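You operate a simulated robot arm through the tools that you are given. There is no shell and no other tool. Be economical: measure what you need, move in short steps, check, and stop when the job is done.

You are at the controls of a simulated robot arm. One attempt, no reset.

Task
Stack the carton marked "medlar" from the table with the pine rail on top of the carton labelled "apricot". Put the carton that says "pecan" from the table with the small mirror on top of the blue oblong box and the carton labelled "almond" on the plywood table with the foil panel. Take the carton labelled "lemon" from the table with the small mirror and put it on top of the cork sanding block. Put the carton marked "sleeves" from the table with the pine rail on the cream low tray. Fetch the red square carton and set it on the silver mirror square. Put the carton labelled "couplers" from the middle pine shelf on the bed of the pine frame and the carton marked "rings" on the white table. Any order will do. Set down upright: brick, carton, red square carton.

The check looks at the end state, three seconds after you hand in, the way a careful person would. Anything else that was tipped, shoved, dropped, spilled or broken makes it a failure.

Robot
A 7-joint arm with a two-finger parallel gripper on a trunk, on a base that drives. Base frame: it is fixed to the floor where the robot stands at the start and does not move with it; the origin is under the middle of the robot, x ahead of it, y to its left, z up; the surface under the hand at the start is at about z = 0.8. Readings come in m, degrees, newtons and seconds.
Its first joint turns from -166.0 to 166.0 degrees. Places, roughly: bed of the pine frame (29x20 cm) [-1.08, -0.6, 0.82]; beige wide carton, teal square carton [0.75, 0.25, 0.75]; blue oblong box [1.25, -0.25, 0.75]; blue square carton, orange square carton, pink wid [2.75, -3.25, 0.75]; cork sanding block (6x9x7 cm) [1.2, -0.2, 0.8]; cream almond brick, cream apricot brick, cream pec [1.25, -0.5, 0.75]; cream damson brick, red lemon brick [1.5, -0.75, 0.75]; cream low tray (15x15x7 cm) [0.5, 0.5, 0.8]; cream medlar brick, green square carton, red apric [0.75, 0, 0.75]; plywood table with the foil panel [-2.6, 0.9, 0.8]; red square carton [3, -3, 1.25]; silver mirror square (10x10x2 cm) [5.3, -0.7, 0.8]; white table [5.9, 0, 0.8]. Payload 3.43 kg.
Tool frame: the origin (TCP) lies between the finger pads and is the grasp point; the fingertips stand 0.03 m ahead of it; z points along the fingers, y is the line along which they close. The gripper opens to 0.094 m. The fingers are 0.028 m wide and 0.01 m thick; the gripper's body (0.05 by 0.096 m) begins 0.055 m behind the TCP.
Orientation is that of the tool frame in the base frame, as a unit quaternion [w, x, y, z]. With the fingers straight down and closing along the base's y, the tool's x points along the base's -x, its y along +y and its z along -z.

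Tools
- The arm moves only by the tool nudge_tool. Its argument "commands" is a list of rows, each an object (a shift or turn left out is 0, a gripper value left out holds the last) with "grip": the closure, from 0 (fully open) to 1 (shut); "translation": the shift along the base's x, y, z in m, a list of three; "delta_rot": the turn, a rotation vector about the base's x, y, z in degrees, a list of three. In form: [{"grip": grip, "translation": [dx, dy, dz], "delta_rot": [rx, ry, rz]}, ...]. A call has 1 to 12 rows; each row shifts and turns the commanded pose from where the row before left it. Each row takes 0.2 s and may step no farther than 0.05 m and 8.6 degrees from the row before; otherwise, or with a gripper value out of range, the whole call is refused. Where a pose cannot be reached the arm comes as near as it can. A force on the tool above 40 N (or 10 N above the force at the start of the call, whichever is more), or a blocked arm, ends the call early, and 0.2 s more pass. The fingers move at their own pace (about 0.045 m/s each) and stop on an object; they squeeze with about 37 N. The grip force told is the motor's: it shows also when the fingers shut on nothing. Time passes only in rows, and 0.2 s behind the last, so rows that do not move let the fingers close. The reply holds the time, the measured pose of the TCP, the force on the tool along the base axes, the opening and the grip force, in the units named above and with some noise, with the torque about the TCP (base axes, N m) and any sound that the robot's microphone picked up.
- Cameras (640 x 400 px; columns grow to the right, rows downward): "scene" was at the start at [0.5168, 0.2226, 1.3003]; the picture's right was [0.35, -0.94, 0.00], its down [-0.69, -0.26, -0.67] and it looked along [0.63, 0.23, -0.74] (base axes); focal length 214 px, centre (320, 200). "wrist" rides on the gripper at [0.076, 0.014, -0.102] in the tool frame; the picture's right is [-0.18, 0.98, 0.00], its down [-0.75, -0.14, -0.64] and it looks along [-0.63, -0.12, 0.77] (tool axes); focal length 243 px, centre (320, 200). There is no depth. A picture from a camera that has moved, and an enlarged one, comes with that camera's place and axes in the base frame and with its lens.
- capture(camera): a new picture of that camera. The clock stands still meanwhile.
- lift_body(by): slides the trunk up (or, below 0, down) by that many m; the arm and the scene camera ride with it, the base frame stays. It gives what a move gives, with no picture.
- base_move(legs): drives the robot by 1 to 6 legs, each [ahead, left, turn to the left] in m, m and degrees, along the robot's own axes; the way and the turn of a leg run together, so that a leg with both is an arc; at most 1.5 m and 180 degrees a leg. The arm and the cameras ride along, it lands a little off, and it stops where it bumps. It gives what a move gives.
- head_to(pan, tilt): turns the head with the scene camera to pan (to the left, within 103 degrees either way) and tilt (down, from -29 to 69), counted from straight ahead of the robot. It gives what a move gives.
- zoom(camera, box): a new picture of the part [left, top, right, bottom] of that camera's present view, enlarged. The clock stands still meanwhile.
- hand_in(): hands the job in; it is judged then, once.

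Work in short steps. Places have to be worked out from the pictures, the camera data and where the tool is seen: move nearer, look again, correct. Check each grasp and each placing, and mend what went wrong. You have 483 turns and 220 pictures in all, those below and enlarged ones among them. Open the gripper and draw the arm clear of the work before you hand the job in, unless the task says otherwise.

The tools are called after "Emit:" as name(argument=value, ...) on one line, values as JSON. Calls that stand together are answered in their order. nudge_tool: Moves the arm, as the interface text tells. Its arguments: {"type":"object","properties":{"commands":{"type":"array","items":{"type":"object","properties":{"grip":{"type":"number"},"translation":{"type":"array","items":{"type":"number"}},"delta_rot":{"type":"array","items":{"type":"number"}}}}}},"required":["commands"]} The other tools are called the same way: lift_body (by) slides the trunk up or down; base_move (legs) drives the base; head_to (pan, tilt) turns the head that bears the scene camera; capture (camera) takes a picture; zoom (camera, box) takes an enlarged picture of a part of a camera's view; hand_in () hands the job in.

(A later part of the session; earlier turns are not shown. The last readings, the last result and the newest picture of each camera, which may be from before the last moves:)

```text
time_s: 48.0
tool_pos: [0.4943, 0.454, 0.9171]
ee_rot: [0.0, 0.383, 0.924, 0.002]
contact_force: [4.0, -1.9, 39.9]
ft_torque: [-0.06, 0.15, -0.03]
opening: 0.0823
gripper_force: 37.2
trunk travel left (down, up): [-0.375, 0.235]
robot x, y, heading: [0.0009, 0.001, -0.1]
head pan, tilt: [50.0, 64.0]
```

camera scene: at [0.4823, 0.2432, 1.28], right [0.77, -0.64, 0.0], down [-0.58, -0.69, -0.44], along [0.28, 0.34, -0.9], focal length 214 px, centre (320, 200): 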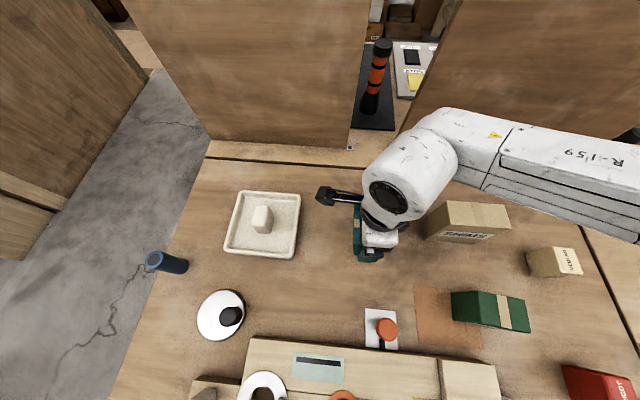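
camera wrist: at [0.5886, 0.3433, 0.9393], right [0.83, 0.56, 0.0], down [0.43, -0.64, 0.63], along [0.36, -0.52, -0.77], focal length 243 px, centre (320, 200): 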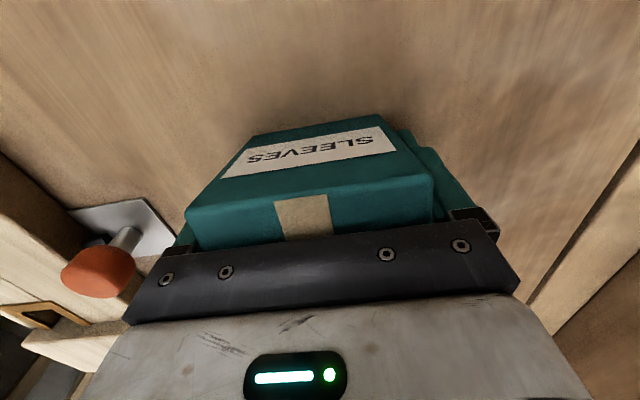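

Firm, centred contact (almost no torque). I relax 1 mm, release and rise.

Emit:
nudge_tool(commands=[{"translation": [0, 0, 0.001]}, {}, {"grip": 0.1}, {"grip": 0.1}, {"grip": 0}, {"grip": 0}, {"translation": [0, 0, 0.04]}, {"translation": [0, 0, 0.05]}, {"translation": [0, 0, 0.05]}, {}])

Emit:
capture(camera="wrist")

Emit:
zoom(camera="scene", box=[200, 150, 360, 250])

```text
time_s: 50.2
tool_pos: [0.4939, 0.4527, 1.0572]
ee_rot: [0.001, 0.383, 0.924, 0.0]
contact_force: [0.3, -0.7, -0.4]
ft_torque: [0.0, 0.01, -0.02]
opening: 0.094
gripper_force: 0.1
trunk travel left (down, up): [-0.375, 0.235]
robot x, y, heading: [-0.0003, -0.0023, -0.1]
head pan, tilt: [50.0, 64.0]
```

```text
184 pictures are left
camera wrist: at [0.4489, 0.5166, 1.1597], right [0.82, 0.57, 0.0], down [0.43, -0.63, 0.64], along [0.36, -0.53, -0.77], focal length 243 px, centre (320, 200)
```

wrist: 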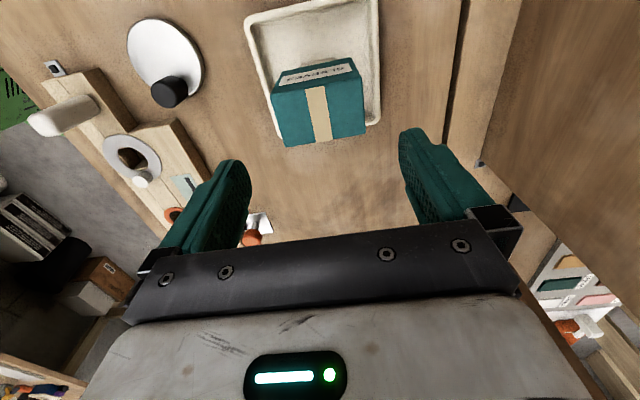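

```text
4.00 times, centred on (280, 200) of scene
camera zoom: at [0.4821, 0.2433, 1.2801], right [0.77, -0.64, 0.0], down [-0.58, -0.69, -0.44], along [0.28, 0.34, -0.9], focal length 858 px, centre (480, 200)
```

zoom: 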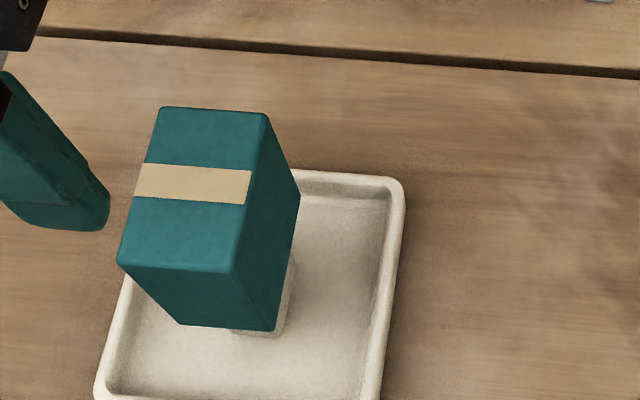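

"Sleeves" stands stably on the tray. Now I turn 45° right and drive along the tables to read the mirror table's labels.

Emit:
base_move(legs=[[0, 0, -45], [0.75, 0, 0]])

Emit:
head_to(pan=50, tilt=45)

Emit:
capture(camera="scene")

```text
time_s: 56.3
tool_pos: [1.2024, -0.5445, 1.0572]
ee_rot: [0.0, 0.703, 0.711, -0.001]
contact_force: [-0.9, 0.5, 0.3]
ft_torque: [0.05, 0.02, -0.01]
opening: 0.094
gripper_force: 0.1
trunk travel left (down, up): [-0.375, 0.235]
robot x, y, heading: [0.5328, -0.5263, -44.4]
head pan, tilt: [50.0, 64.0]
```

```text
time_s: 57.1
tool_pos: [1.2033, -0.5447, 1.0568]
ee_rot: [0.001, 0.704, 0.711, -0.001]
contact_force: [-0.1, -0.5, 0.1]
ft_torque: [0.01, -0.02, 0.01]
opening: 0.0942
gripper_force: 0.0
trunk travel left (down, up): [-0.375, 0.235]
robot x, y, heading: [0.533, -0.5226, -44.4]
head pan, tilt: [50.0, 45.0]
```

```text
182 pictures are left
camera scene: at [1.0661, -0.6838, 1.3039], right [0.1, -1.0, 0.0], down [-0.7, -0.07, -0.71], along [0.7, 0.07, -0.71], focal length 214 px, centre (320, 200)
```

scene: 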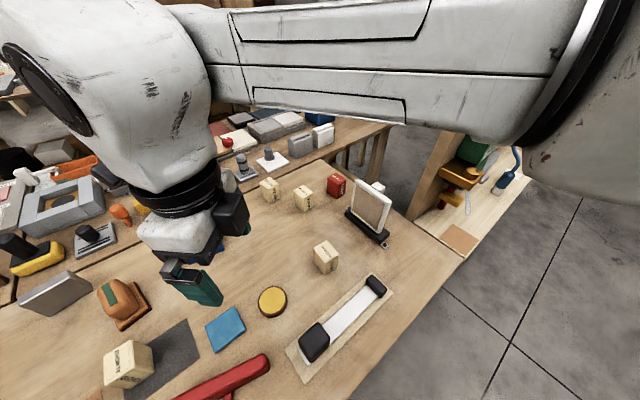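

Emit:
zoom(camera="scene", box=[240, 160, 400, 290])

Emit:
zoom(camera="scene", box=[80, 260, 320, 400])

Emit:
capture(camera="wrist")

```text
3.08 times, centred on (320, 225) of scene
camera zoom: at [1.0661, -0.6838, 1.3039], right [0.1, -1.0, 0.0], down [-0.7, -0.07, -0.71], along [0.7, 0.07, -0.71], focal length 660 px, centre (320, 123)
```

zoom: 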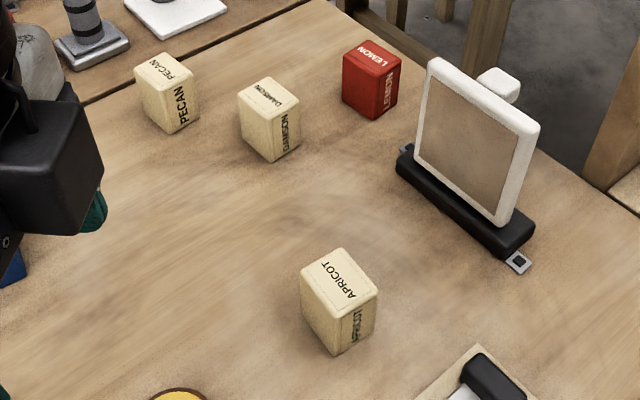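

```text
2.67 times, centred on (200, 330) of scene
camera zoom: at [1.0661, -0.6838, 1.3039], right [0.1, -1.0, 0.0], down [-0.7, -0.07, -0.71], along [0.7, 0.07, -0.71], focal length 572 px, centre (640, -147)
```

zoom: 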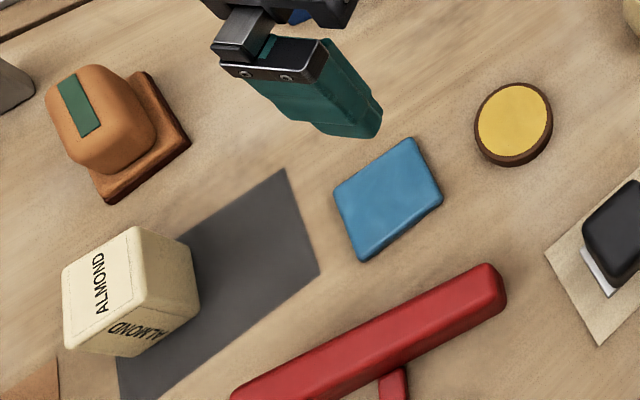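

```text
179 pictures are left
camera wrist: at [1.215, -0.4685, 1.1592], right [0.98, -0.17, 0.0], down [-0.13, -0.75, 0.64], along [-0.11, -0.63, -0.77], focal length 243 px, centre (320, 200)
```

wrist: 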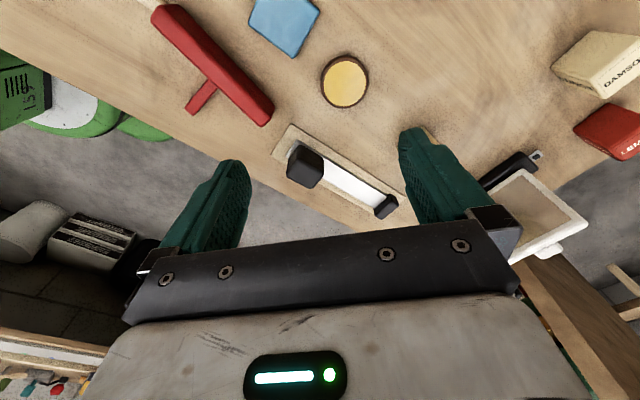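

All labels are read: pecan, damson, lemon, apricot, almond on this (mirror) table. I raise the tool and drive 0.45 m further to reach pecan/lemon.

Emit:
nudge_tool(commands=[{"translation": [0, 0, 0.05]}, {"translation": [0, 0, 0.05]}, {}])

Emit:
base_move(legs=[[0.45, 0, 0]])

Emit:
head_to(pan=70, tilt=55)

Emit:
capture(camera="scene")

```text
time_s: 57.9
tool_pos: [1.2017, -0.5458, 1.157]
ee_rot: [0.0, 0.703, 0.711, 0.0]
contact_force: [0.0, 0.1, -0.3]
ft_torque: [0.02, 0.0, -0.01]
opening: 0.0937
gripper_force: 0.1
trunk travel left (down, up): [-0.375, 0.235]
robot x, y, heading: [0.5347, -0.5209, -44.5]
head pan, tilt: [50.0, 45.0]
```

```text
time_s: 60.6
tool_pos: [1.4992, -0.8073, 1.1807]
ee_rot: [0.012, 0.686, 0.727, 0.018]
contact_force: [0.2, -0.1, -0.1]
ft_torque: [-0.05, 0.03, -0.02]
opening: 0.094
gripper_force: 0.1
trunk travel left (down, up): [-0.375, 0.235]
robot x, y, heading: [0.8375, -0.8149, -42.3]
head pan, tilt: [50.0, 45.0]
```

```text
time_s: 61.5
tool_pos: [1.5271, -0.8042, 1.1824]
ee_rot: [0.025, 0.676, 0.737, 0.02]
contact_force: [-0.1, 0.9, -0.2]
ft_torque: [-0.03, 0.0, 0.02]
opening: 0.0939
gripper_force: 0.0
trunk travel left (down, up): [-0.375, 0.235]
robot x, y, heading: [0.8441, -0.8173, -43.1]
head pan, tilt: [70.0, 55.0]
```

```text
178 pictures are left
camera scene: at [1.3022, -0.9604, 1.3222], right [0.45, -0.89, 0.01], down [-0.7, -0.36, -0.61], along [0.55, 0.27, -0.79], focal length 214 px, centre (320, 200)
```

scene: 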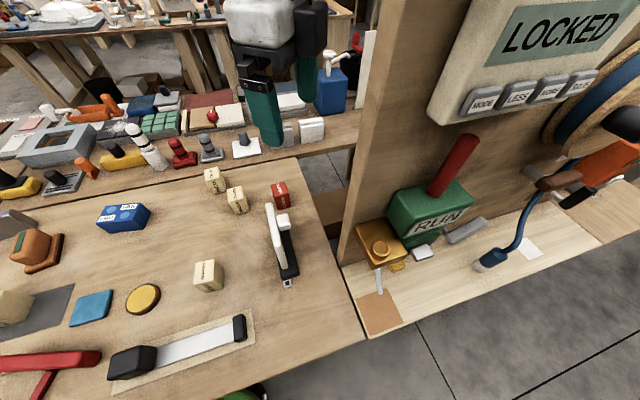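

The tool pose shows a slight tilt and drift after the drive; I check whether the base settled.

Emit:
nudge_tool(commands=[{}, {}, {}])

Emit:
head_to(pan=-60, tilt=60)

Emit:
capture(camera="scene")

Emit:
head_to(pan=20, tilt=69)

Emit:
capture(camera="scene")

```text
time_s: 61.8
tool_pos: [1.5463, -0.8078, 1.1825]
ee_rot: [0.047, 0.652, 0.757, 0.018]
contact_force: [-0.2, 0.5, 0.2]
ft_torque: [-0.02, -0.02, -0.04]
opening: 0.0942
gripper_force: 0.0
trunk travel left (down, up): [-0.375, 0.235]
robot x, y, heading: [0.8509, -0.8213, -43.0]
head pan, tilt: [70.0, 55.0]
stopped in row 1: the arm was blocked; the commanded pose is now the measured one
```

```text
time_s: 63.9
tool_pos: [1.548, -0.8097, 1.1803]
ee_rot: [0.056, 0.656, 0.753, 0.012]
contact_force: [0.3, 0.7, -0.7]
ft_torque: [0.03, -0.02, -0.01]
opening: 0.0941
gripper_force: 0.1
trunk travel left (down, up): [-0.375, 0.235]
robot x, y, heading: [0.8514, -0.8233, -43.5]
head pan, tilt: [-60.0, 60.0]
```

```text
177 pictures are left
camera scene: at [1.2853, -0.9738, 1.331], right [0.47, -0.88, 0.02], down [-0.68, -0.37, -0.63], along [0.56, 0.29, -0.77], focal length 214 px, centre (320, 200)
```

scene: 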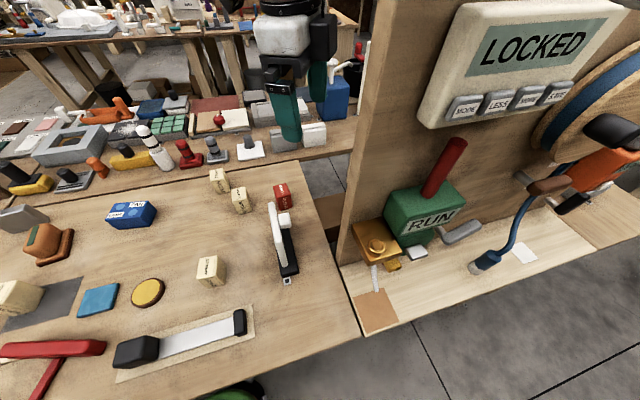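

```text
time_s: 65.4
tool_pos: [1.5469, -0.8116, 1.18]
ee_rot: [0.057, 0.657, 0.752, 0.012]
contact_force: [0.6, 0.4, 0.1]
ft_torque: [-0.02, -0.02, 0.0]
opening: 0.0938
gripper_force: 0.1
trunk travel left (down, up): [-0.375, 0.235]
robot x, y, heading: [0.8444, -0.8227, -43.6]
head pan, tilt: [20.0, 68.8]
```

```text
176 pictures are left
camera scene: at [1.2838, -0.9736, 1.33], right [0.48, -0.88, 0.02], down [-0.68, -0.39, -0.62], along [0.55, 0.29, -0.78], focal length 214 px, centre (320, 200)
```

scene: 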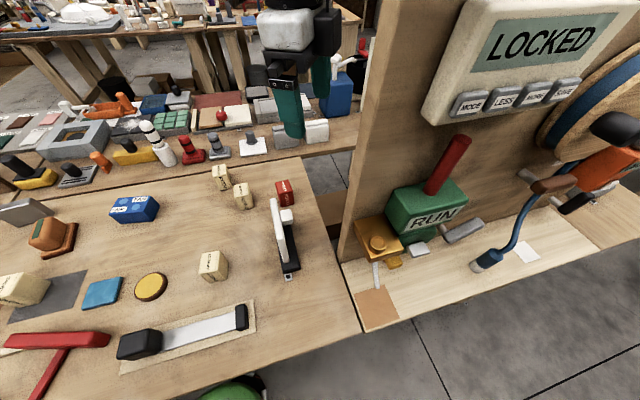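

The arm/head seem to be pressing against the "LOCKED" panel at the table's end. I back off 0.2 m.

Emit:
base_move(legs=[[-0.2, 0, 0]])

Emit:
capture(camera="scene")

```text
time_s: 66.2
tool_pos: [1.6445, -0.9029, 1.179]
ee_rot: [0.13, 0.671, 0.73, -0.022]
contact_force: [-0.9, 0.1, 1.4]
ft_torque: [0.03, -0.02, 0.0]
opening: 0.0941
gripper_force: 0.1
trunk travel left (down, up): [-0.375, 0.235]
robot x, y, heading: [0.8449, -0.8118, -43.0]
head pan, tilt: [20.0, 68.8]
stopped in leg 1: the robot was blocked; the commanded pose is now the measured one
```

```text
175 pictures are left
camera scene: at [1.2747, -0.9595, 1.3161], right [0.56, -0.83, 0.02], down [-0.7, -0.48, -0.52], along [0.44, 0.28, -0.85], focal length 214 px, centre (320, 200)
```

scene: 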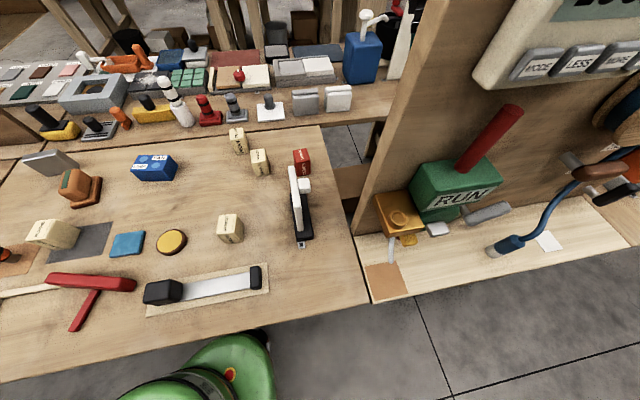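

Emit:
capture(camera="wrist")

Emit:
nudge_tool(commands=[{"translation": [0, 0, 0.02]}])

```text
174 pictures are left
camera wrist: at [1.6365, -0.8066, 1.2627], right [0.98, -0.08, 0.18], down [-0.19, -0.62, 0.76], along [0.05, -0.78, -0.62], focal length 243 px, centre (320, 200)
```

wrist: 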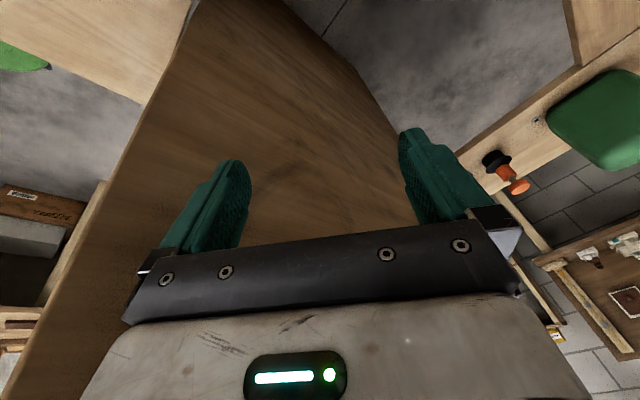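

```text
time_s: 66.5
tool_pos: [1.6796, -0.9668, 1.1798]
ee_rot: [0.159, 0.678, 0.715, -0.058]
contact_force: [0.6, -0.6, 0.2]
ft_torque: [0.02, 0.0, -0.02]
opening: 0.0943
gripper_force: 0.1
trunk travel left (down, up): [-0.375, 0.235]
robot x, y, heading: [0.8416, -0.808, -43.0]
head pan, tilt: [20.0, 68.8]
stopped in row 1: the arm was blocked; the commanded pose is now the measured one
```

The forearm is caught on the end of the "LOCKED" panel. I send the head back left and pull the tool in −s direction away from the panel.

Emit:
head_to(pan=60, tilt=50)

Emit:
nudge_tool(commands=[{"translation": [-0.02, 0.025, 0]}, {"translation": [-0.02, 0.025, 0]}, {"translation": [-0.02, 0.025, 0]}, {"translation": [-0.02, 0.025, 0]}])

Emit:
capture(camera="scene")

```text
time_s: 67.6
tool_pos: [1.6792, -0.9646, 1.1789]
ee_rot: [0.157, 0.676, 0.718, -0.057]
contact_force: [0.1, -0.5, 0.8]
ft_torque: [-0.01, 0.02, 0.06]
opening: 0.0941
gripper_force: 0.0
trunk travel left (down, up): [-0.375, 0.235]
robot x, y, heading: [0.8428, -0.8128, -42.7]
head pan, tilt: [60.0, 50.0]
```

```text
time_s: 67.9
tool_pos: [1.7151, -1.0203, 1.1836]
ee_rot: [0.194, 0.688, 0.694, -0.084]
contact_force: [21.9, 20.2, -19.1]
ft_torque: [0.6, -1.41, -0.62]
opening: 0.0836
gripper_force: 0.2
trunk travel left (down, up): [-0.375, 0.235]
robot x, y, heading: [0.8443, -0.8123, -43.1]
head pan, tilt: [60.0, 50.0]
stopped in row 1: the arm was blocked; the commanded pose is now the measured one
```

```text
173 pictures are left
camera scene: at [1.3075, -0.9574, 1.3244], right [0.37, -0.93, 0.01], down [-0.68, -0.27, -0.68], along [0.63, 0.24, -0.74], focal length 214 px, centre (320, 200)
```

scene: 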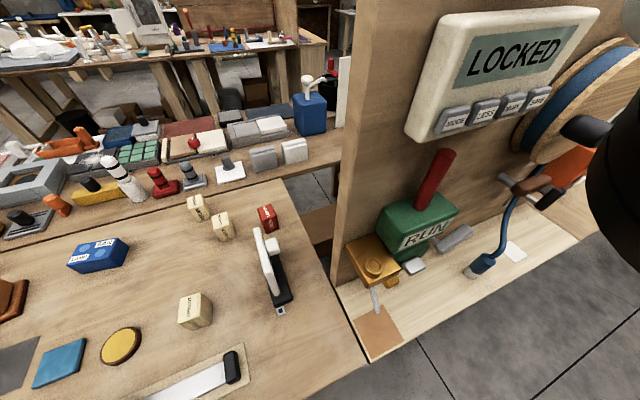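

Emit:
capture(camera="wrist")

Emit:
head_to(pan=20, tilt=0)

Emit:
capture(camera="scene")

```text
172 pictures are left
camera wrist: at [1.7129, -0.9114, 1.2493], right [0.97, -0.13, 0.22], down [-0.25, -0.46, 0.85], along [-0.01, -0.88, -0.48], focal length 243 px, centre (320, 200)
```

wrist: 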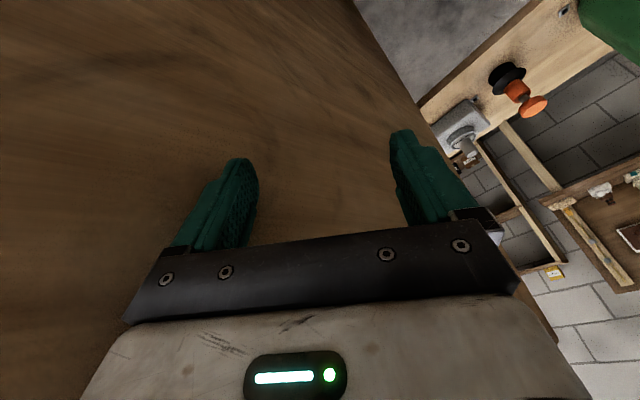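

```text
time_s: 69.1
tool_pos: [1.7119, -1.0157, 1.1828]
ee_rot: [0.186, 0.686, 0.698, -0.083]
contact_force: [16.1, 24.0, -0.5]
ft_torque: [0.43, -0.23, -0.98]
opening: 0.0841
gripper_force: 0.1
trunk travel left (down, up): [-0.375, 0.235]
robot x, y, heading: [0.8431, -0.8143, -42.7]
head pan, tilt: [20.0, 0.0]
```

```text
171 pictures are left
camera scene: at [1.3153, -1.0246, 1.4041], right [-0.39, -0.92, -0.03], down [0.05, 0.01, -1.0], along [0.92, -0.39, 0.04], focal length 214 px, centre (320, 200)
```

scene: 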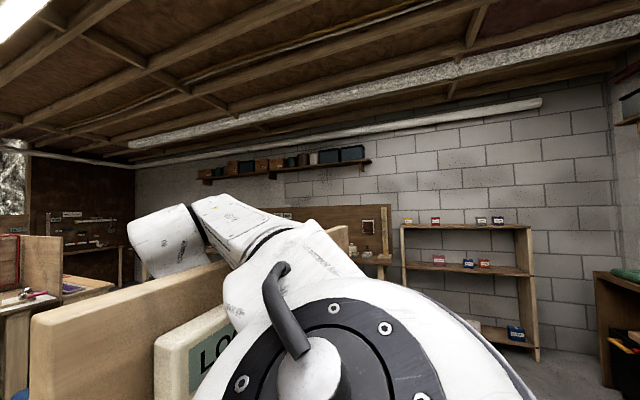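

Now it's clear: the arm reaches over the panel, with the wrist behind it. Lifting the trunk fully brings the fingers above the panel's top.

Emit:
lift_body(by=0.23)

Emit:
capture(camera="scene")

```text
time_s: 69.4
tool_pos: [1.7467, -1.0488, 1.1957]
ee_rot: [0.217, 0.684, 0.688, -0.109]
contact_force: [8.6, 2.0, 7.2]
ft_torque: [-0.07, 0.07, 0.13]
opening: 0.0881
gripper_force: 0.1
trunk travel left (down, up): [-0.377, 0.233]
robot x, y, heading: [0.8387, -0.8019, -42.1]
head pan, tilt: [20.0, 0.0]
stopped: the arm was blocked; the commanded pose is now the measured one
```

```text
170 pictures are left
camera scene: at [1.3405, -0.9955, 1.3936], right [-0.37, -0.93, -0.02], down [0.03, 0.01, -1.0], along [0.93, -0.37, 0.03], focal length 214 px, centre (320, 200)
```

scene: 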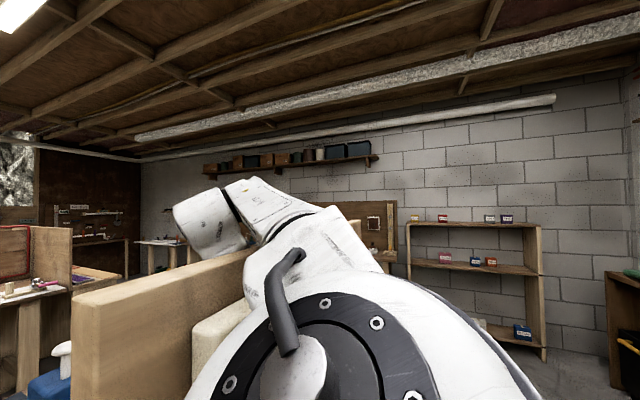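

Emit:
head_to(pan=45, tilt=20)

Emit:
capture(camera="scene")

Emit:
head_to(pan=0, tilt=30)

Emit:
capture(camera="scene")

```text
time_s: 70.3
tool_pos: [1.7457, -1.0403, 1.1929]
ee_rot: [0.205, 0.689, 0.688, -0.097]
contact_force: [-0.4, 0.6, -0.3]
ft_torque: [-0.01, -0.01, -0.01]
opening: 0.0941
gripper_force: 0.0
trunk travel left (down, up): [-0.377, 0.233]
robot x, y, heading: [0.8406, -0.8063, -41.7]
head pan, tilt: [45.0, 20.0]
```

```text
169 pictures are left
camera scene: at [1.3502, -0.9625, 1.3679], right [0.05, -1.0, -0.01], down [-0.28, -0.01, -0.96], along [0.96, 0.05, -0.28], focal length 214 px, centre (320, 200)
```

scene: 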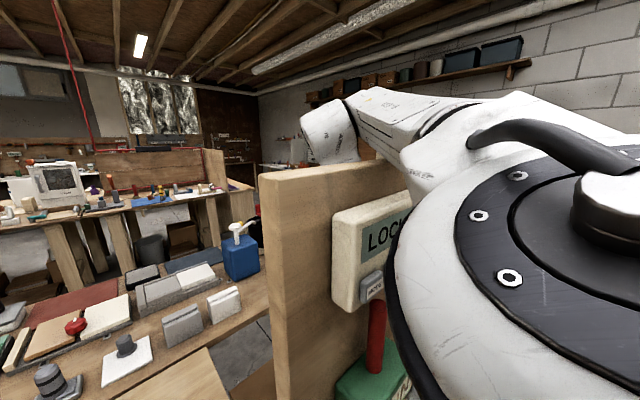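

```text
time_s: 71.4
tool_pos: [1.7446, -1.041, 1.194]
ee_rot: [0.205, 0.689, 0.688, -0.097]
contact_force: [0.5, -1.0, 0.4]
ft_torque: [0.02, -0.02, 0.02]
opening: 0.0939
gripper_force: 0.0
trunk travel left (down, up): [-0.377, 0.233]
robot x, y, heading: [0.8353, -0.8115, -41.7]
head pan, tilt: [0.0, 30.0]
```

```text
168 pictures are left
camera scene: at [1.3498, -0.9644, 1.3679], right [0.03, -1.0, -0.01], down [-0.28, 0.0, -0.96], along [0.96, 0.03, -0.28], focal length 214 px, centre (320, 200)
```

scene: 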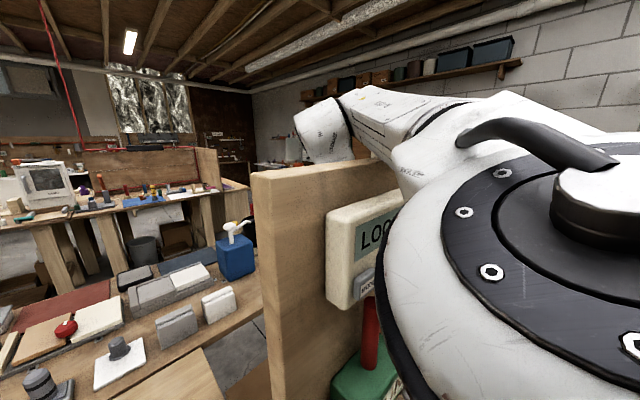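

The elbow is squeezed between my own head and the sign. I turn the head fully left, then try a small reverse.

Emit:
head_to(pan=95, tilt=20)

Emit:
base_move(legs=[[-0.06, 0, 0]])

```text
time_s: 73.1
tool_pos: [1.7449, -1.0423, 1.193]
ee_rot: [0.206, 0.689, 0.688, -0.098]
contact_force: [-0.7, -0.5, 0.1]
ft_torque: [-0.01, 0.0, -0.01]
opening: 0.0938
gripper_force: 0.1
trunk travel left (down, up): [-0.377, 0.233]
robot x, y, heading: [0.8389, -0.8032, -41.7]
head pan, tilt: [95.0, 20.0]
```

```text
time_s: 73.8
tool_pos: [1.7689, -1.0762, 1.206]
ee_rot: [0.215, 0.725, 0.648, -0.093]
contact_force: [7.4, 82.8, 31.3]
ft_torque: [1.97, 1.4, -4.08]
opening: 0.0897
gripper_force: 0.0
trunk travel left (down, up): [-0.377, 0.233]
robot x, y, heading: [0.832, -0.7984, -41.5]
head pan, tilt: [95.0, 20.0]
stopped in leg 1: the robot was blocked; the commanded pose is now the measured one
```

Emit:
nudge_tool(commands=[{"translation": [0.0, 0.02, 0.03]}, {"translation": [0.0, 0.02, 0.03]}, {"translation": [0.0, 0.02, 0.03]}, {"translation": [0.0, 0.02, 0.03]}])

Emit:
capture(camera="scene")

Emit:
capture(camera="wrist")

```text
time_s: 74.1
tool_pos: [1.7735, -1.0793, 1.209]
ee_rot: [0.212, 0.731, 0.643, -0.085]
contact_force: [4.0, 9.0, -9.3]
ft_torque: [0.03, -0.34, -0.34]
opening: 0.0933
gripper_force: 0.0
out of reach, approached as far as the arm can: row 1
trunk travel left (down, up): [-0.377, 0.233]
robot x, y, heading: [0.8294, -0.7972, -41.4]
head pan, tilt: [95.0, 20.0]
stopped in row 1: the force on the tool passed its limit at 133 N (the readings are from after the stop); the commanded pose is now the measured one
```

```text
167 pictures are left
camera scene: at [1.3386, -0.8649, 1.3455], right [0.81, -0.59, 0.0], down [-0.2, -0.28, -0.94], along [0.56, 0.76, -0.34], focal length 214 px, centre (320, 200)
```

scene: 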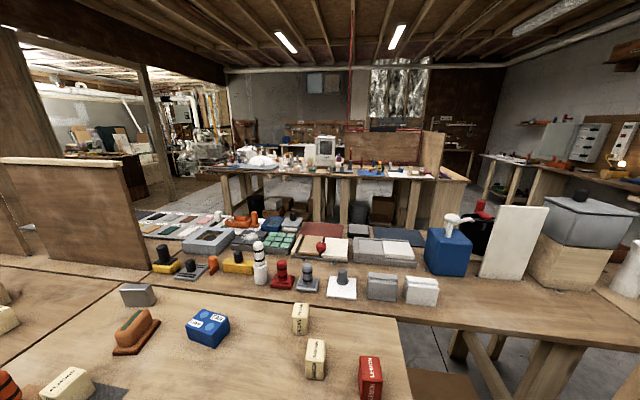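

```text
166 pictures are left
camera wrist: at [1.782, -0.9693, 1.2728], right [0.93, -0.25, 0.27], down [-0.35, -0.4, 0.84], along [-0.1, -0.88, -0.46], focal length 243 px, centre (320, 200)
```

wrist: 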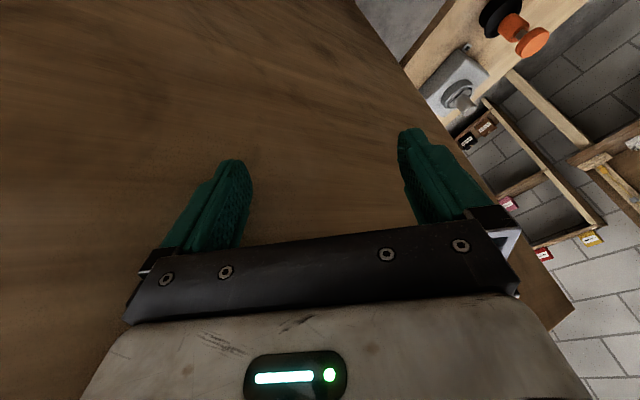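

The arm is stretched to its limit behind the panel. With the head out of the way, I pull along −s (up-left along the panel's back) and untilt.

Emit:
nudge_tool(commands=[{"translation": [-0.025, 0.025, 0.005], "delta_rot": [4, 0, 0]}, {"translation": [-0.025, 0.025, 0.005], "delta_rot": [4, 0, 0]}, {"translation": [-0.025, 0.025, 0.005], "delta_rot": [4, 0, 0]}, {"translation": [-0.025, 0.025, 0.005], "delta_rot": [4, 0, 0]}])

```text
time_s: 75.1
tool_pos: [1.6825, -0.9764, 1.214]
ee_rot: [0.102, 0.749, 0.655, 0.001]
contact_force: [0.1, -0.5, -0.1]
ft_torque: [0.0, 0.0, 0.01]
opening: 0.094
gripper_force: 0.0
trunk travel left (down, up): [-0.377, 0.233]
robot x, y, heading: [0.8316, -0.8037, -40.9]
head pan, tilt: [95.0, 20.0]
```

It moves freely. Continue away from the panel and level the tool.

Emit:
nudge_tool(commands=[{"translation": [-0.03, 0.03, 0.005], "delta_rot": [2.2, 2, 0]}, {"translation": [-0.03, 0.03, 0.005], "delta_rot": [2.2, 2, 0]}, {"translation": [-0.03, 0.03, 0.005], "delta_rot": [2.2, 2, 0]}, {"translation": [-0.03, 0.03, 0.005], "delta_rot": [2.2, 1.7, 0]}, {"translation": [-0.03, 0.03, 0.005]}, {"translation": [-0.03, 0.03, 0.005]}, {"translation": [-0.03, 0.03, 0.005]}, {"translation": [-0.03, 0.03, 0.005]}, {}])

Emit:
capture(camera="scene")

```text
time_s: 77.1
tool_pos: [1.4398, -0.7375, 1.2568]
ee_rot: [0.001, 0.752, 0.659, 0.001]
contact_force: [-0.9, 0.6, 0.6]
ft_torque: [-0.04, 0.01, 0.0]
opening: 0.0941
gripper_force: 0.0
trunk travel left (down, up): [-0.377, 0.233]
robot x, y, heading: [0.828, -0.8034, -41.1]
head pan, tilt: [95.0, 20.0]
```

```text
165 pictures are left
camera scene: at [1.3479, -0.8675, 1.3444], right [0.81, -0.59, 0.0], down [-0.2, -0.28, -0.94], along [0.55, 0.76, -0.34], focal length 214 px, centre (320, 200)
```

scene: 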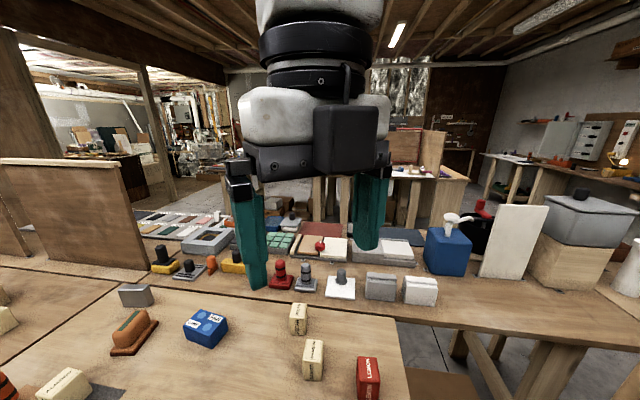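

Free and level, nothing disturbed. I back the base off 0.1 m to keep the elbow away from the sign, and look down at the bricks.

Emit:
base_move(legs=[[-0.1, 0, -4]])

Emit:
head_to(pan=62, tilt=50)

Emit:
capture(camera="scene")

Emit:
capture(camera="wrist")

```text
time_s: 78.3
tool_pos: [1.3679, -0.712, 1.256]
ee_rot: [0.001, 0.775, 0.633, 0.0]
contact_force: [1.3, 0.1, 0.3]
ft_torque: [0.01, -0.01, 0.03]
opening: 0.0942
gripper_force: 0.2
trunk travel left (down, up): [-0.377, 0.233]
robot x, y, heading: [0.7542, -0.7295, -45.1]
head pan, tilt: [95.0, 20.0]
```

```text
time_s: 79.3
tool_pos: [1.3676, -0.7109, 1.2558]
ee_rot: [0.001, 0.774, 0.633, 0.001]
contact_force: [1.5, 0.4, -0.1]
ft_torque: [0.0, 0.01, -0.03]
opening: 0.0939
gripper_force: 0.0
trunk travel left (down, up): [-0.377, 0.233]
robot x, y, heading: [0.755, -0.7303, -44.7]
head pan, tilt: [62.0, 50.0]
```

```text
164 pictures are left
camera scene: at [1.281, -0.8827, 1.2988], right [0.29, -0.96, 0.0], down [-0.73, -0.22, -0.64], along [0.61, 0.19, -0.77], focal length 214 px, centre (320, 200)
```

scene: 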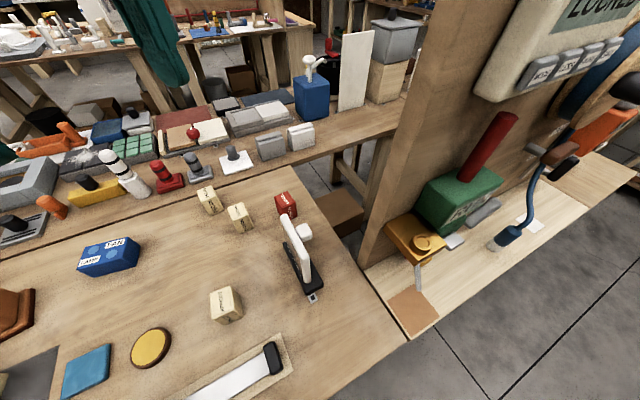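

```text
163 pictures are left
camera wrist: at [1.396, -0.6399, 1.3585], right [0.93, -0.38, 0.0], down [-0.29, -0.71, 0.64], along [-0.24, -0.59, -0.77], focal length 243 px, centre (320, 200)
```

wrist: 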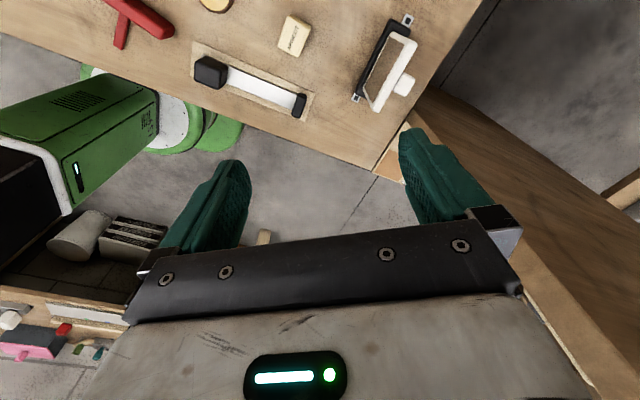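

Emit:
zoom(camera="scene", box=[180, 170, 340, 270])

Emit:
zoom(camera="scene", box=[0, 210, 240, 360])

```text
4.00 times, centred on (260, 220) of scene
camera zoom: at [1.281, -0.8827, 1.2988], right [0.29, -0.96, 0.0], down [-0.73, -0.22, -0.64], along [0.61, 0.19, -0.77], focal length 858 px, centre (560, 120)
```

zoom: 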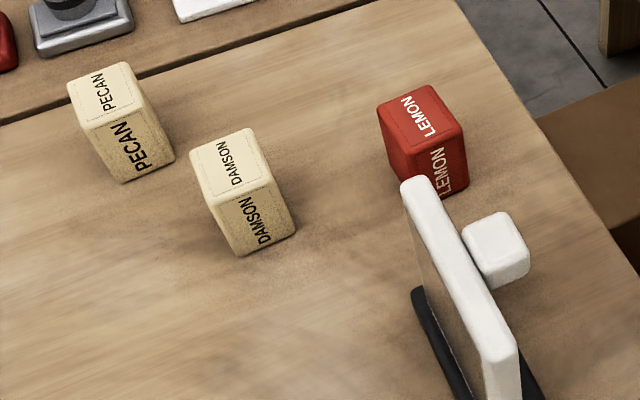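

```text
2.67 times, centred on (120, 285) of scene
camera zoom: at [1.281, -0.8827, 1.2988], right [0.29, -0.96, 0.0], down [-0.73, -0.22, -0.64], along [0.61, 0.19, -0.77], focal length 572 px, centre (853, -27)
```

zoom: 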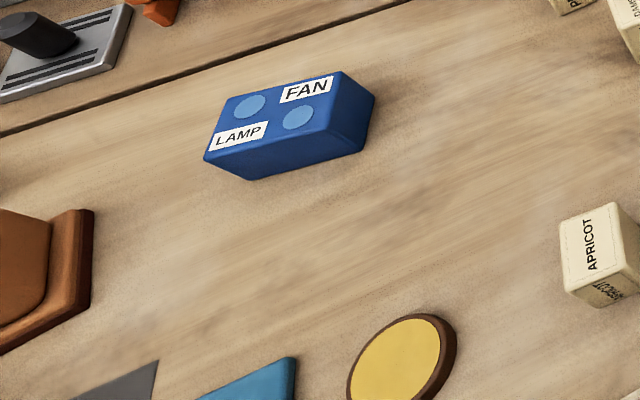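

Poses found: pecan ≈(1.558,−0.475), lemon ≈(1.600,−0.687), blue box top centre ≈(1.349,−0.341), z≈0.845. I move above pecan, turning the tool so the camera stays on the far side.

Emit:
nudge_tool(commands=[{"translation": [0.0271, 0.0337, -0.02], "delta_rot": [0, 0, -4]}, {"translation": [0.0271, 0.0337, -0.02], "delta_rot": [0, 0, -4]}, {"translation": [0.0271, 0.0337, -0.02], "delta_rot": [0, 0, -4]}, {"translation": [0.0271, 0.0337, -0.02], "delta_rot": [0, 0, -4]}, {"translation": [0.0271, 0.0337, -0.02], "delta_rot": [0, 0, -4]}, {"translation": [0.0271, 0.0337, -0.02], "delta_rot": [0, 0, -4]}, {"translation": [0.0271, 0.0337, -0.02], "delta_rot": [0, 0, -4]}, {"translation": [0, 0, -0.05]}, {"translation": [0, 0, -0.05]}, {}])

Emit:
capture(camera="wrist")

Emit:
capture(camera="scene")

```text
time_s: 80.0
tool_pos: [1.4969, -0.7186, 1.2028]
ee_rot: [-0.002, 0.879, 0.477, -0.001]
contact_force: [-0.9, -0.6, 0.7]
ft_torque: [0.01, -0.02, -0.03]
opening: 0.094
gripper_force: 0.1
trunk travel left (down, up): [-0.377, 0.233]
robot x, y, heading: [0.7563, -0.7275, -44.7]
head pan, tilt: [62.0, 50.0]
stopped in row 3: the arm was blocked; the commanded pose is now the measured one
```

```text
160 pictures are left
camera wrist: at [1.5502, -0.6632, 1.3049], right [0.72, -0.69, 0.0], down [-0.53, -0.56, 0.64], along [-0.45, -0.46, -0.77], focal length 243 px, centre (320, 200)
```

wrist: 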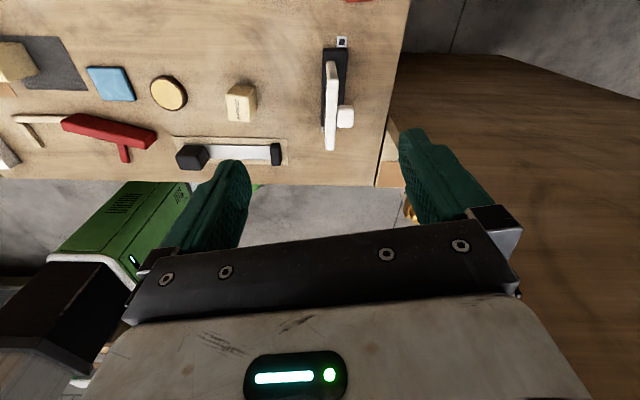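

```text
159 pictures are left
camera scene: at [1.2804, -0.8725, 1.3048], right [0.42, -0.91, 0.0], down [-0.65, -0.3, -0.7], along [0.64, 0.29, -0.72], focal length 214 px, centre (320, 200)
```

scene: 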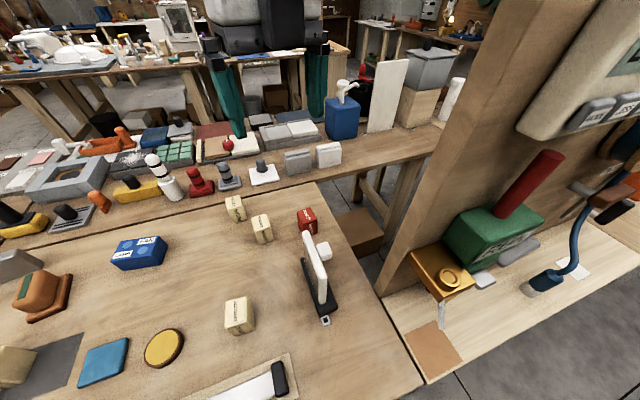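

The elbow touched my head again in this wrist pose. I go back to the start-like wrist yaw (closing along ~50°), head turned aside.

Emit:
head_to(pan=95, tilt=40)

Emit:
nudge_tool(commands=[{"translation": [-0.02, 0.01, 0.01], "delta_rot": [0, 0, 7.5]}, {"translation": [-0.02, 0.01, 0.01], "delta_rot": [0, 0, 7.5]}, {"translation": [-0.02, 0.01, 0.01], "delta_rot": [0, 0, 7.5]}, {"translation": [-0.02, 0.01, 0.01], "delta_rot": [0, 0, 7.5]}, {"translation": [-0.01, 0.01, 0.01], "delta_rot": [0, 0, 7.5]}, {"delta_rot": [0, 0, 7.5]}, {"delta_rot": [0, 0, 7.5]}, {"delta_rot": [0, 0, 7.5]}, {"delta_rot": [0, 0, 7.5]}, {"delta_rot": [0, 0, 7.5]}, {"delta_rot": [0, 0, 7.5]}, {}])

```text
time_s: 81.0
tool_pos: [1.4954, -0.71, 1.2039]
ee_rot: [0.0, 0.875, 0.483, -0.001]
contact_force: [-0.6, -0.6, -0.4]
ft_torque: [-0.02, 0.0, 0.02]
opening: 0.0941
gripper_force: 0.0
trunk travel left (down, up): [-0.377, 0.233]
robot x, y, heading: [0.7569, -0.7285, -44.8]
head pan, tilt: [95.0, 40.0]
```

```text
time_s: 83.6
tool_pos: [1.414, -0.6733, 1.2492]
ee_rot: [-0.006, 0.354, 0.935, -0.003]
contact_force: [0.0, 0.7, 0.5]
ft_torque: [0.01, 0.0, 0.01]
opening: 0.0938
gripper_force: 0.0
trunk travel left (down, up): [-0.377, 0.233]
robot x, y, heading: [0.7566, -0.7313, -45.1]
head pan, tilt: [95.0, 40.0]
```

Emit:
nudge_tool(commands=[{"translation": [0.0288, 0.0396, 0], "delta_rot": [0.6, 0.5, 0]}, {"translation": [0.0288, 0.0396, 0]}, {"translation": [0.0288, 0.0396, 0]}, {"translation": [0.0288, 0.0396, 0]}, {"translation": [0.0288, 0.0396, 0]}, {"translation": [0, 0, -0.05]}, {"translation": [0, 0, -0.05]}, {"translation": [0, 0, -0.05]}, {"translation": [0, 0, -0.05]}, {"translation": [0, 0, -0.04]}, {}])

Emit:
capture(camera="wrist")

```text
time_s: 84.1
tool_pos: [1.5162, -0.7288, 1.2565]
ee_rot: [-0.005, 0.452, 0.892, 0.006]
contact_force: [-0.4, 0.9, 0.1]
ft_torque: [-0.02, -0.01, -0.01]
opening: 0.0942
gripper_force: 0.0
trunk travel left (down, up): [-0.377, 0.233]
robot x, y, heading: [0.7606, -0.7312, -45.0]
head pan, tilt: [95.0, 40.0]
stopped in row 2: the arm was blocked; the commanded pose is now the measured one
```

```text
158 pictures are left
camera wrist: at [1.4814, -0.6605, 1.3603], right [0.9, 0.43, 0.0], down [0.33, -0.7, 0.63], along [0.28, -0.57, -0.77], focal length 243 px, centre (320, 200)
```

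wrist: 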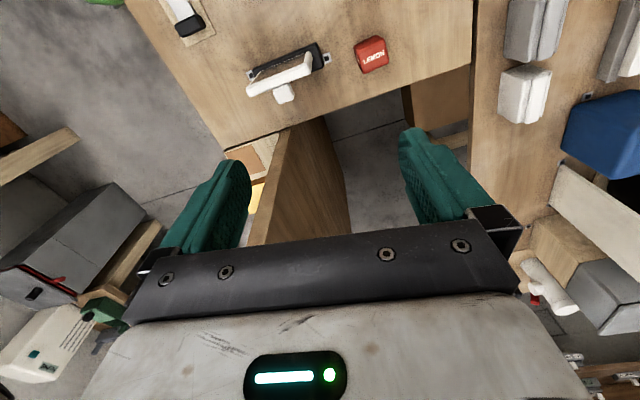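

Reaching left is what jams the elbow against my head. I instead turn the base 65° left so that all targets lie ahead.

Emit:
base_move(legs=[[0, 0, 65]])

Emit:
head_to(pan=20, tilt=45)

Emit:
capture(camera="scene")

```text
time_s: 87.3
tool_pos: [1.0871, -0.0482, 1.2558]
ee_rot: [-0.006, -0.089, 0.996, 0.003]
contact_force: [0.2, -0.2, 0.3]
ft_torque: [-0.02, -0.02, 0.0]
opening: 0.0938
gripper_force: 0.1
trunk travel left (down, up): [-0.377, 0.233]
robot x, y, heading: [0.7555, -0.7341, 19.0]
head pan, tilt: [95.0, 40.0]
```

```text
time_s: 88.8
tool_pos: [1.0961, -0.047, 1.2546]
ee_rot: [-0.008, -0.081, 0.997, 0.0]
contact_force: [0.8, 0.8, 0.3]
ft_torque: [0.02, 0.0, -0.02]
opening: 0.0939
gripper_force: 0.0
trunk travel left (down, up): [-0.377, 0.233]
robot x, y, heading: [0.7586, -0.7325, 19.1]
head pan, tilt: [20.0, 45.0]
```

```text
157 pictures are left
camera scene: at [1.0861, -0.322, 1.3109], right [0.95, 0.3, 0.0], down [0.2, -0.63, -0.75], along [-0.23, 0.72, -0.66], focal length 214 px, centre (320, 200)
```

scene: 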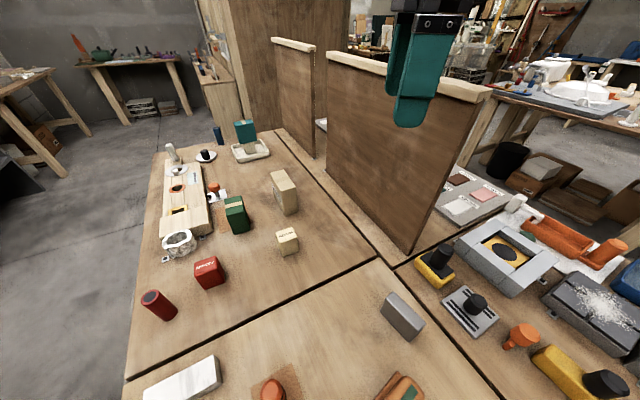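

The arm, held high at left, still blocks the head from turning. I swing the tool to the front-right at lower bearing.

Emit:
nudge_tool(commands=[{"translation": [0.0304, -0.0384, 0]}, {"translation": [0.0304, -0.0384, 0]}, {"translation": [0.0304, -0.0384, 0]}, {"translation": [0.0304, -0.0384, 0]}, {"translation": [0.0304, -0.0384, 0]}, {"translation": [0.0304, -0.0384, 0]}, {"translation": [0.0304, -0.0384, 0]}, {"translation": [0.0304, -0.0384, 0]}, {"translation": [0.0304, -0.0384, -0.01]}, {}])

Emit:
head_to(pan=20, tilt=50)

Emit:
capture(camera="scene")

```text
time_s: 91.0
tool_pos: [1.3616, -0.393, 1.2459]
ee_rot: [-0.007, -0.089, 0.996, 0.003]
contact_force: [-0.5, -0.5, -0.2]
ft_torque: [0.0, -0.01, -0.02]
opening: 0.0939
gripper_force: 0.0
trunk travel left (down, up): [-0.377, 0.233]
robot x, y, heading: [0.7572, -0.7321, 19.0]
head pan, tilt: [20.0, 45.0]
```

```text
time_s: 91.7
tool_pos: [1.3616, -0.3922, 1.2469]
ee_rot: [-0.005, -0.088, 0.996, 0.003]
contact_force: [-0.4, -0.7, -0.8]
ft_torque: [0.01, 0.0, -0.03]
opening: 0.094
gripper_force: 0.0
trunk travel left (down, up): [-0.377, 0.233]
robot x, y, heading: [0.7549, -0.7305, 19.0]
head pan, tilt: [20.0, 50.0]
```

```text
156 pictures are left
camera scene: at [1.1714, -0.3539, 1.2988], right [0.63, -0.78, 0.0], down [-0.6, -0.48, -0.64], along [0.5, 0.4, -0.77], focal length 214 px, centre (320, 200)
```

scene: 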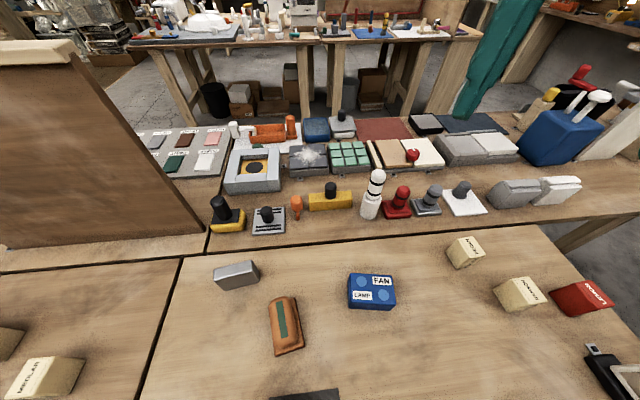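

Good view now. I zoom on the blue box, cork block and the bricks.

Emit:
zoom(camera="scene", box=[200, 240, 424, 380])

Emit:
zoom(camera="scene", box=[416, 220, 640, 360])

```text
2.86 times, centred on (312, 310) of scene
camera zoom: at [1.1714, -0.3539, 1.2988], right [0.63, -0.78, 0.0], down [-0.6, -0.48, -0.64], along [0.5, 0.4, -0.77], focal length 613 px, centre (343, -114)
```

zoom: 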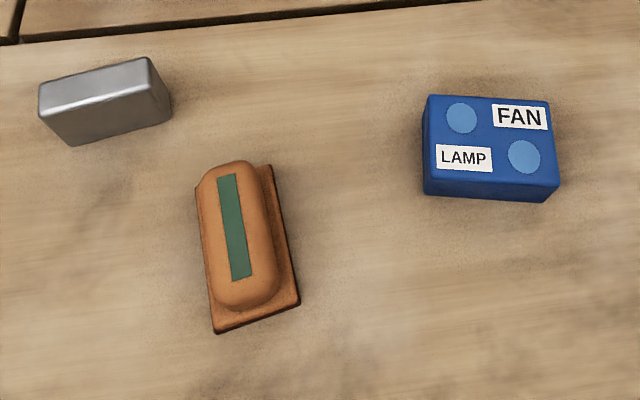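

```text
2.86 times, centred on (528, 290) of scene
camera zoom: at [1.1714, -0.3539, 1.2988], right [0.63, -0.78, 0.0], down [-0.6, -0.48, -0.64], along [0.5, 0.4, -0.77], focal length 613 px, centre (-274, -57)
```

zoom: 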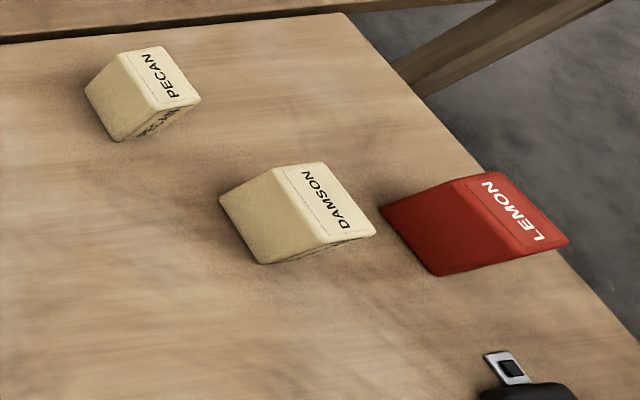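

Numbers agree between views (pecan (1.559,−0.476), lemon (1.602,−0.688), blue (1.349,−0.344)). Move above pecan with yaw −40°.

Emit:
nudge_tool(commands=[{"translation": [0.0282, -0.0117, -0.02], "delta_rot": [0, 0, -7.2]}, {"translation": [0.0282, -0.0117, -0.02], "delta_rot": [0, 0, -7.2]}, {"translation": [0.0282, -0.0117, -0.02], "delta_rot": [0, 0, -7.2]}, {"translation": [0.0282, -0.0117, -0.02], "delta_rot": [0, 0, -7.2]}, {"translation": [0.0282, -0.0117, -0.02], "delta_rot": [0, 0, -7.2]}, {"translation": [0.0282, -0.0117, -0.02], "delta_rot": [0, 0, -7.2]}, {"translation": [0.0282, -0.0117, -0.02], "delta_rot": [0.6, 0.4, -7.2]}, {"translation": [0, 0, -0.05]}, {"translation": [0, 0, -0.05]}, {}])

Emit:
capture(camera="wrist")

```text
time_s: 93.9
tool_pos: [1.5596, -0.4744, 1.0036]
ee_rot: [-0.01, 0.344, 0.939, 0.009]
contact_force: [-1.0, 0.9, 0.3]
ft_torque: [-0.03, 0.02, 0.02]
opening: 0.0942
gripper_force: 0.0
trunk travel left (down, up): [-0.377, 0.233]
robot x, y, heading: [0.7558, -0.7296, 18.9]
head pan, tilt: [20.0, 50.0]
```

```text
153 pictures are left
camera wrist: at [1.5107, -0.4179, 1.1083], right [0.78, 0.63, 0.01], down [0.49, -0.61, 0.62], along [0.4, -0.48, -0.78], focal length 243 px, centre (320, 200)
```

wrist: 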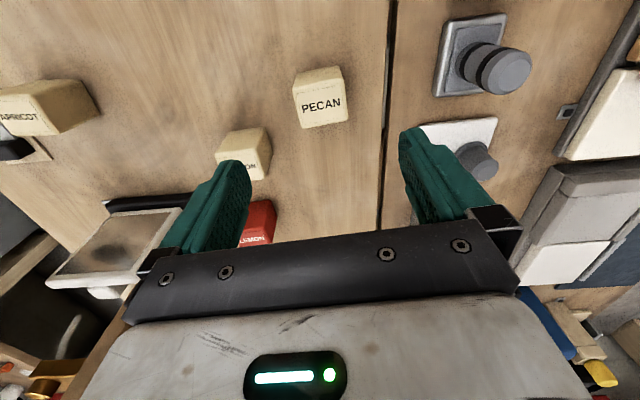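

Pecan is centred under the gripper (within 4 mm). I correct tilt and position, descend and grasp.

Emit:
nudge_tool(commands=[{"translation": [0.003, -0.003, -0.04], "delta_rot": [-1.36, -0.72, 0]}, {"translation": [0, 0, -0.04]}, {"translation": [0, 0, -0.04]}, {"translation": [0, 0, -0.03]}, {"translation": [0, 0, -0.011]}, {"grip": 1}, {"grip": 1}, {"grip": 1}, {"grip": 1}, {"grip": 1}, {"grip": 1}])

Emit:
nudge_tool(commands=[{"translation": [0, 0, 0.03]}, {"translation": [0, 0, 0.04]}, {"translation": [0, 0, 0.04]}, {}])

Emit:
capture(camera="wrist")

```text
time_s: 96.3
tool_pos: [1.561, -0.4771, 0.8455]
ee_rot: [0.001, 0.343, 0.939, -0.001]
contact_force: [-0.7, -0.8, -0.8]
ft_torque: [0.01, 0.01, 0.01]
opening: 0.0539
gripper_force: 37.1
trunk travel left (down, up): [-0.377, 0.233]
robot x, y, heading: [0.7582, -0.7288, 19.0]
head pan, tilt: [20.0, 50.0]
```

```text
time_s: 97.3
tool_pos: [1.5601, -0.4775, 0.9575]
ee_rot: [0.001, 0.343, 0.939, 0.0]
contact_force: [1.4, 0.2, -2.6]
ft_torque: [-0.03, 0.0, -0.01]
opening: 0.0542
gripper_force: 36.6
trunk travel left (down, up): [-0.377, 0.233]
robot x, y, heading: [0.7576, -0.7325, 19.1]
head pan, tilt: [20.0, 50.0]
```

```text
152 pictures are left
camera wrist: at [1.5108, -0.4179, 1.0588], right [0.78, 0.63, 0.0], down [0.48, -0.59, 0.64], along [0.41, -0.5, -0.77], focal length 243 px, centre (320, 200)
```

wrist: 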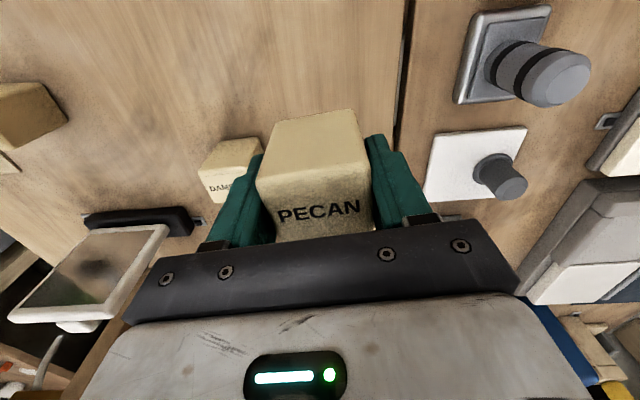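

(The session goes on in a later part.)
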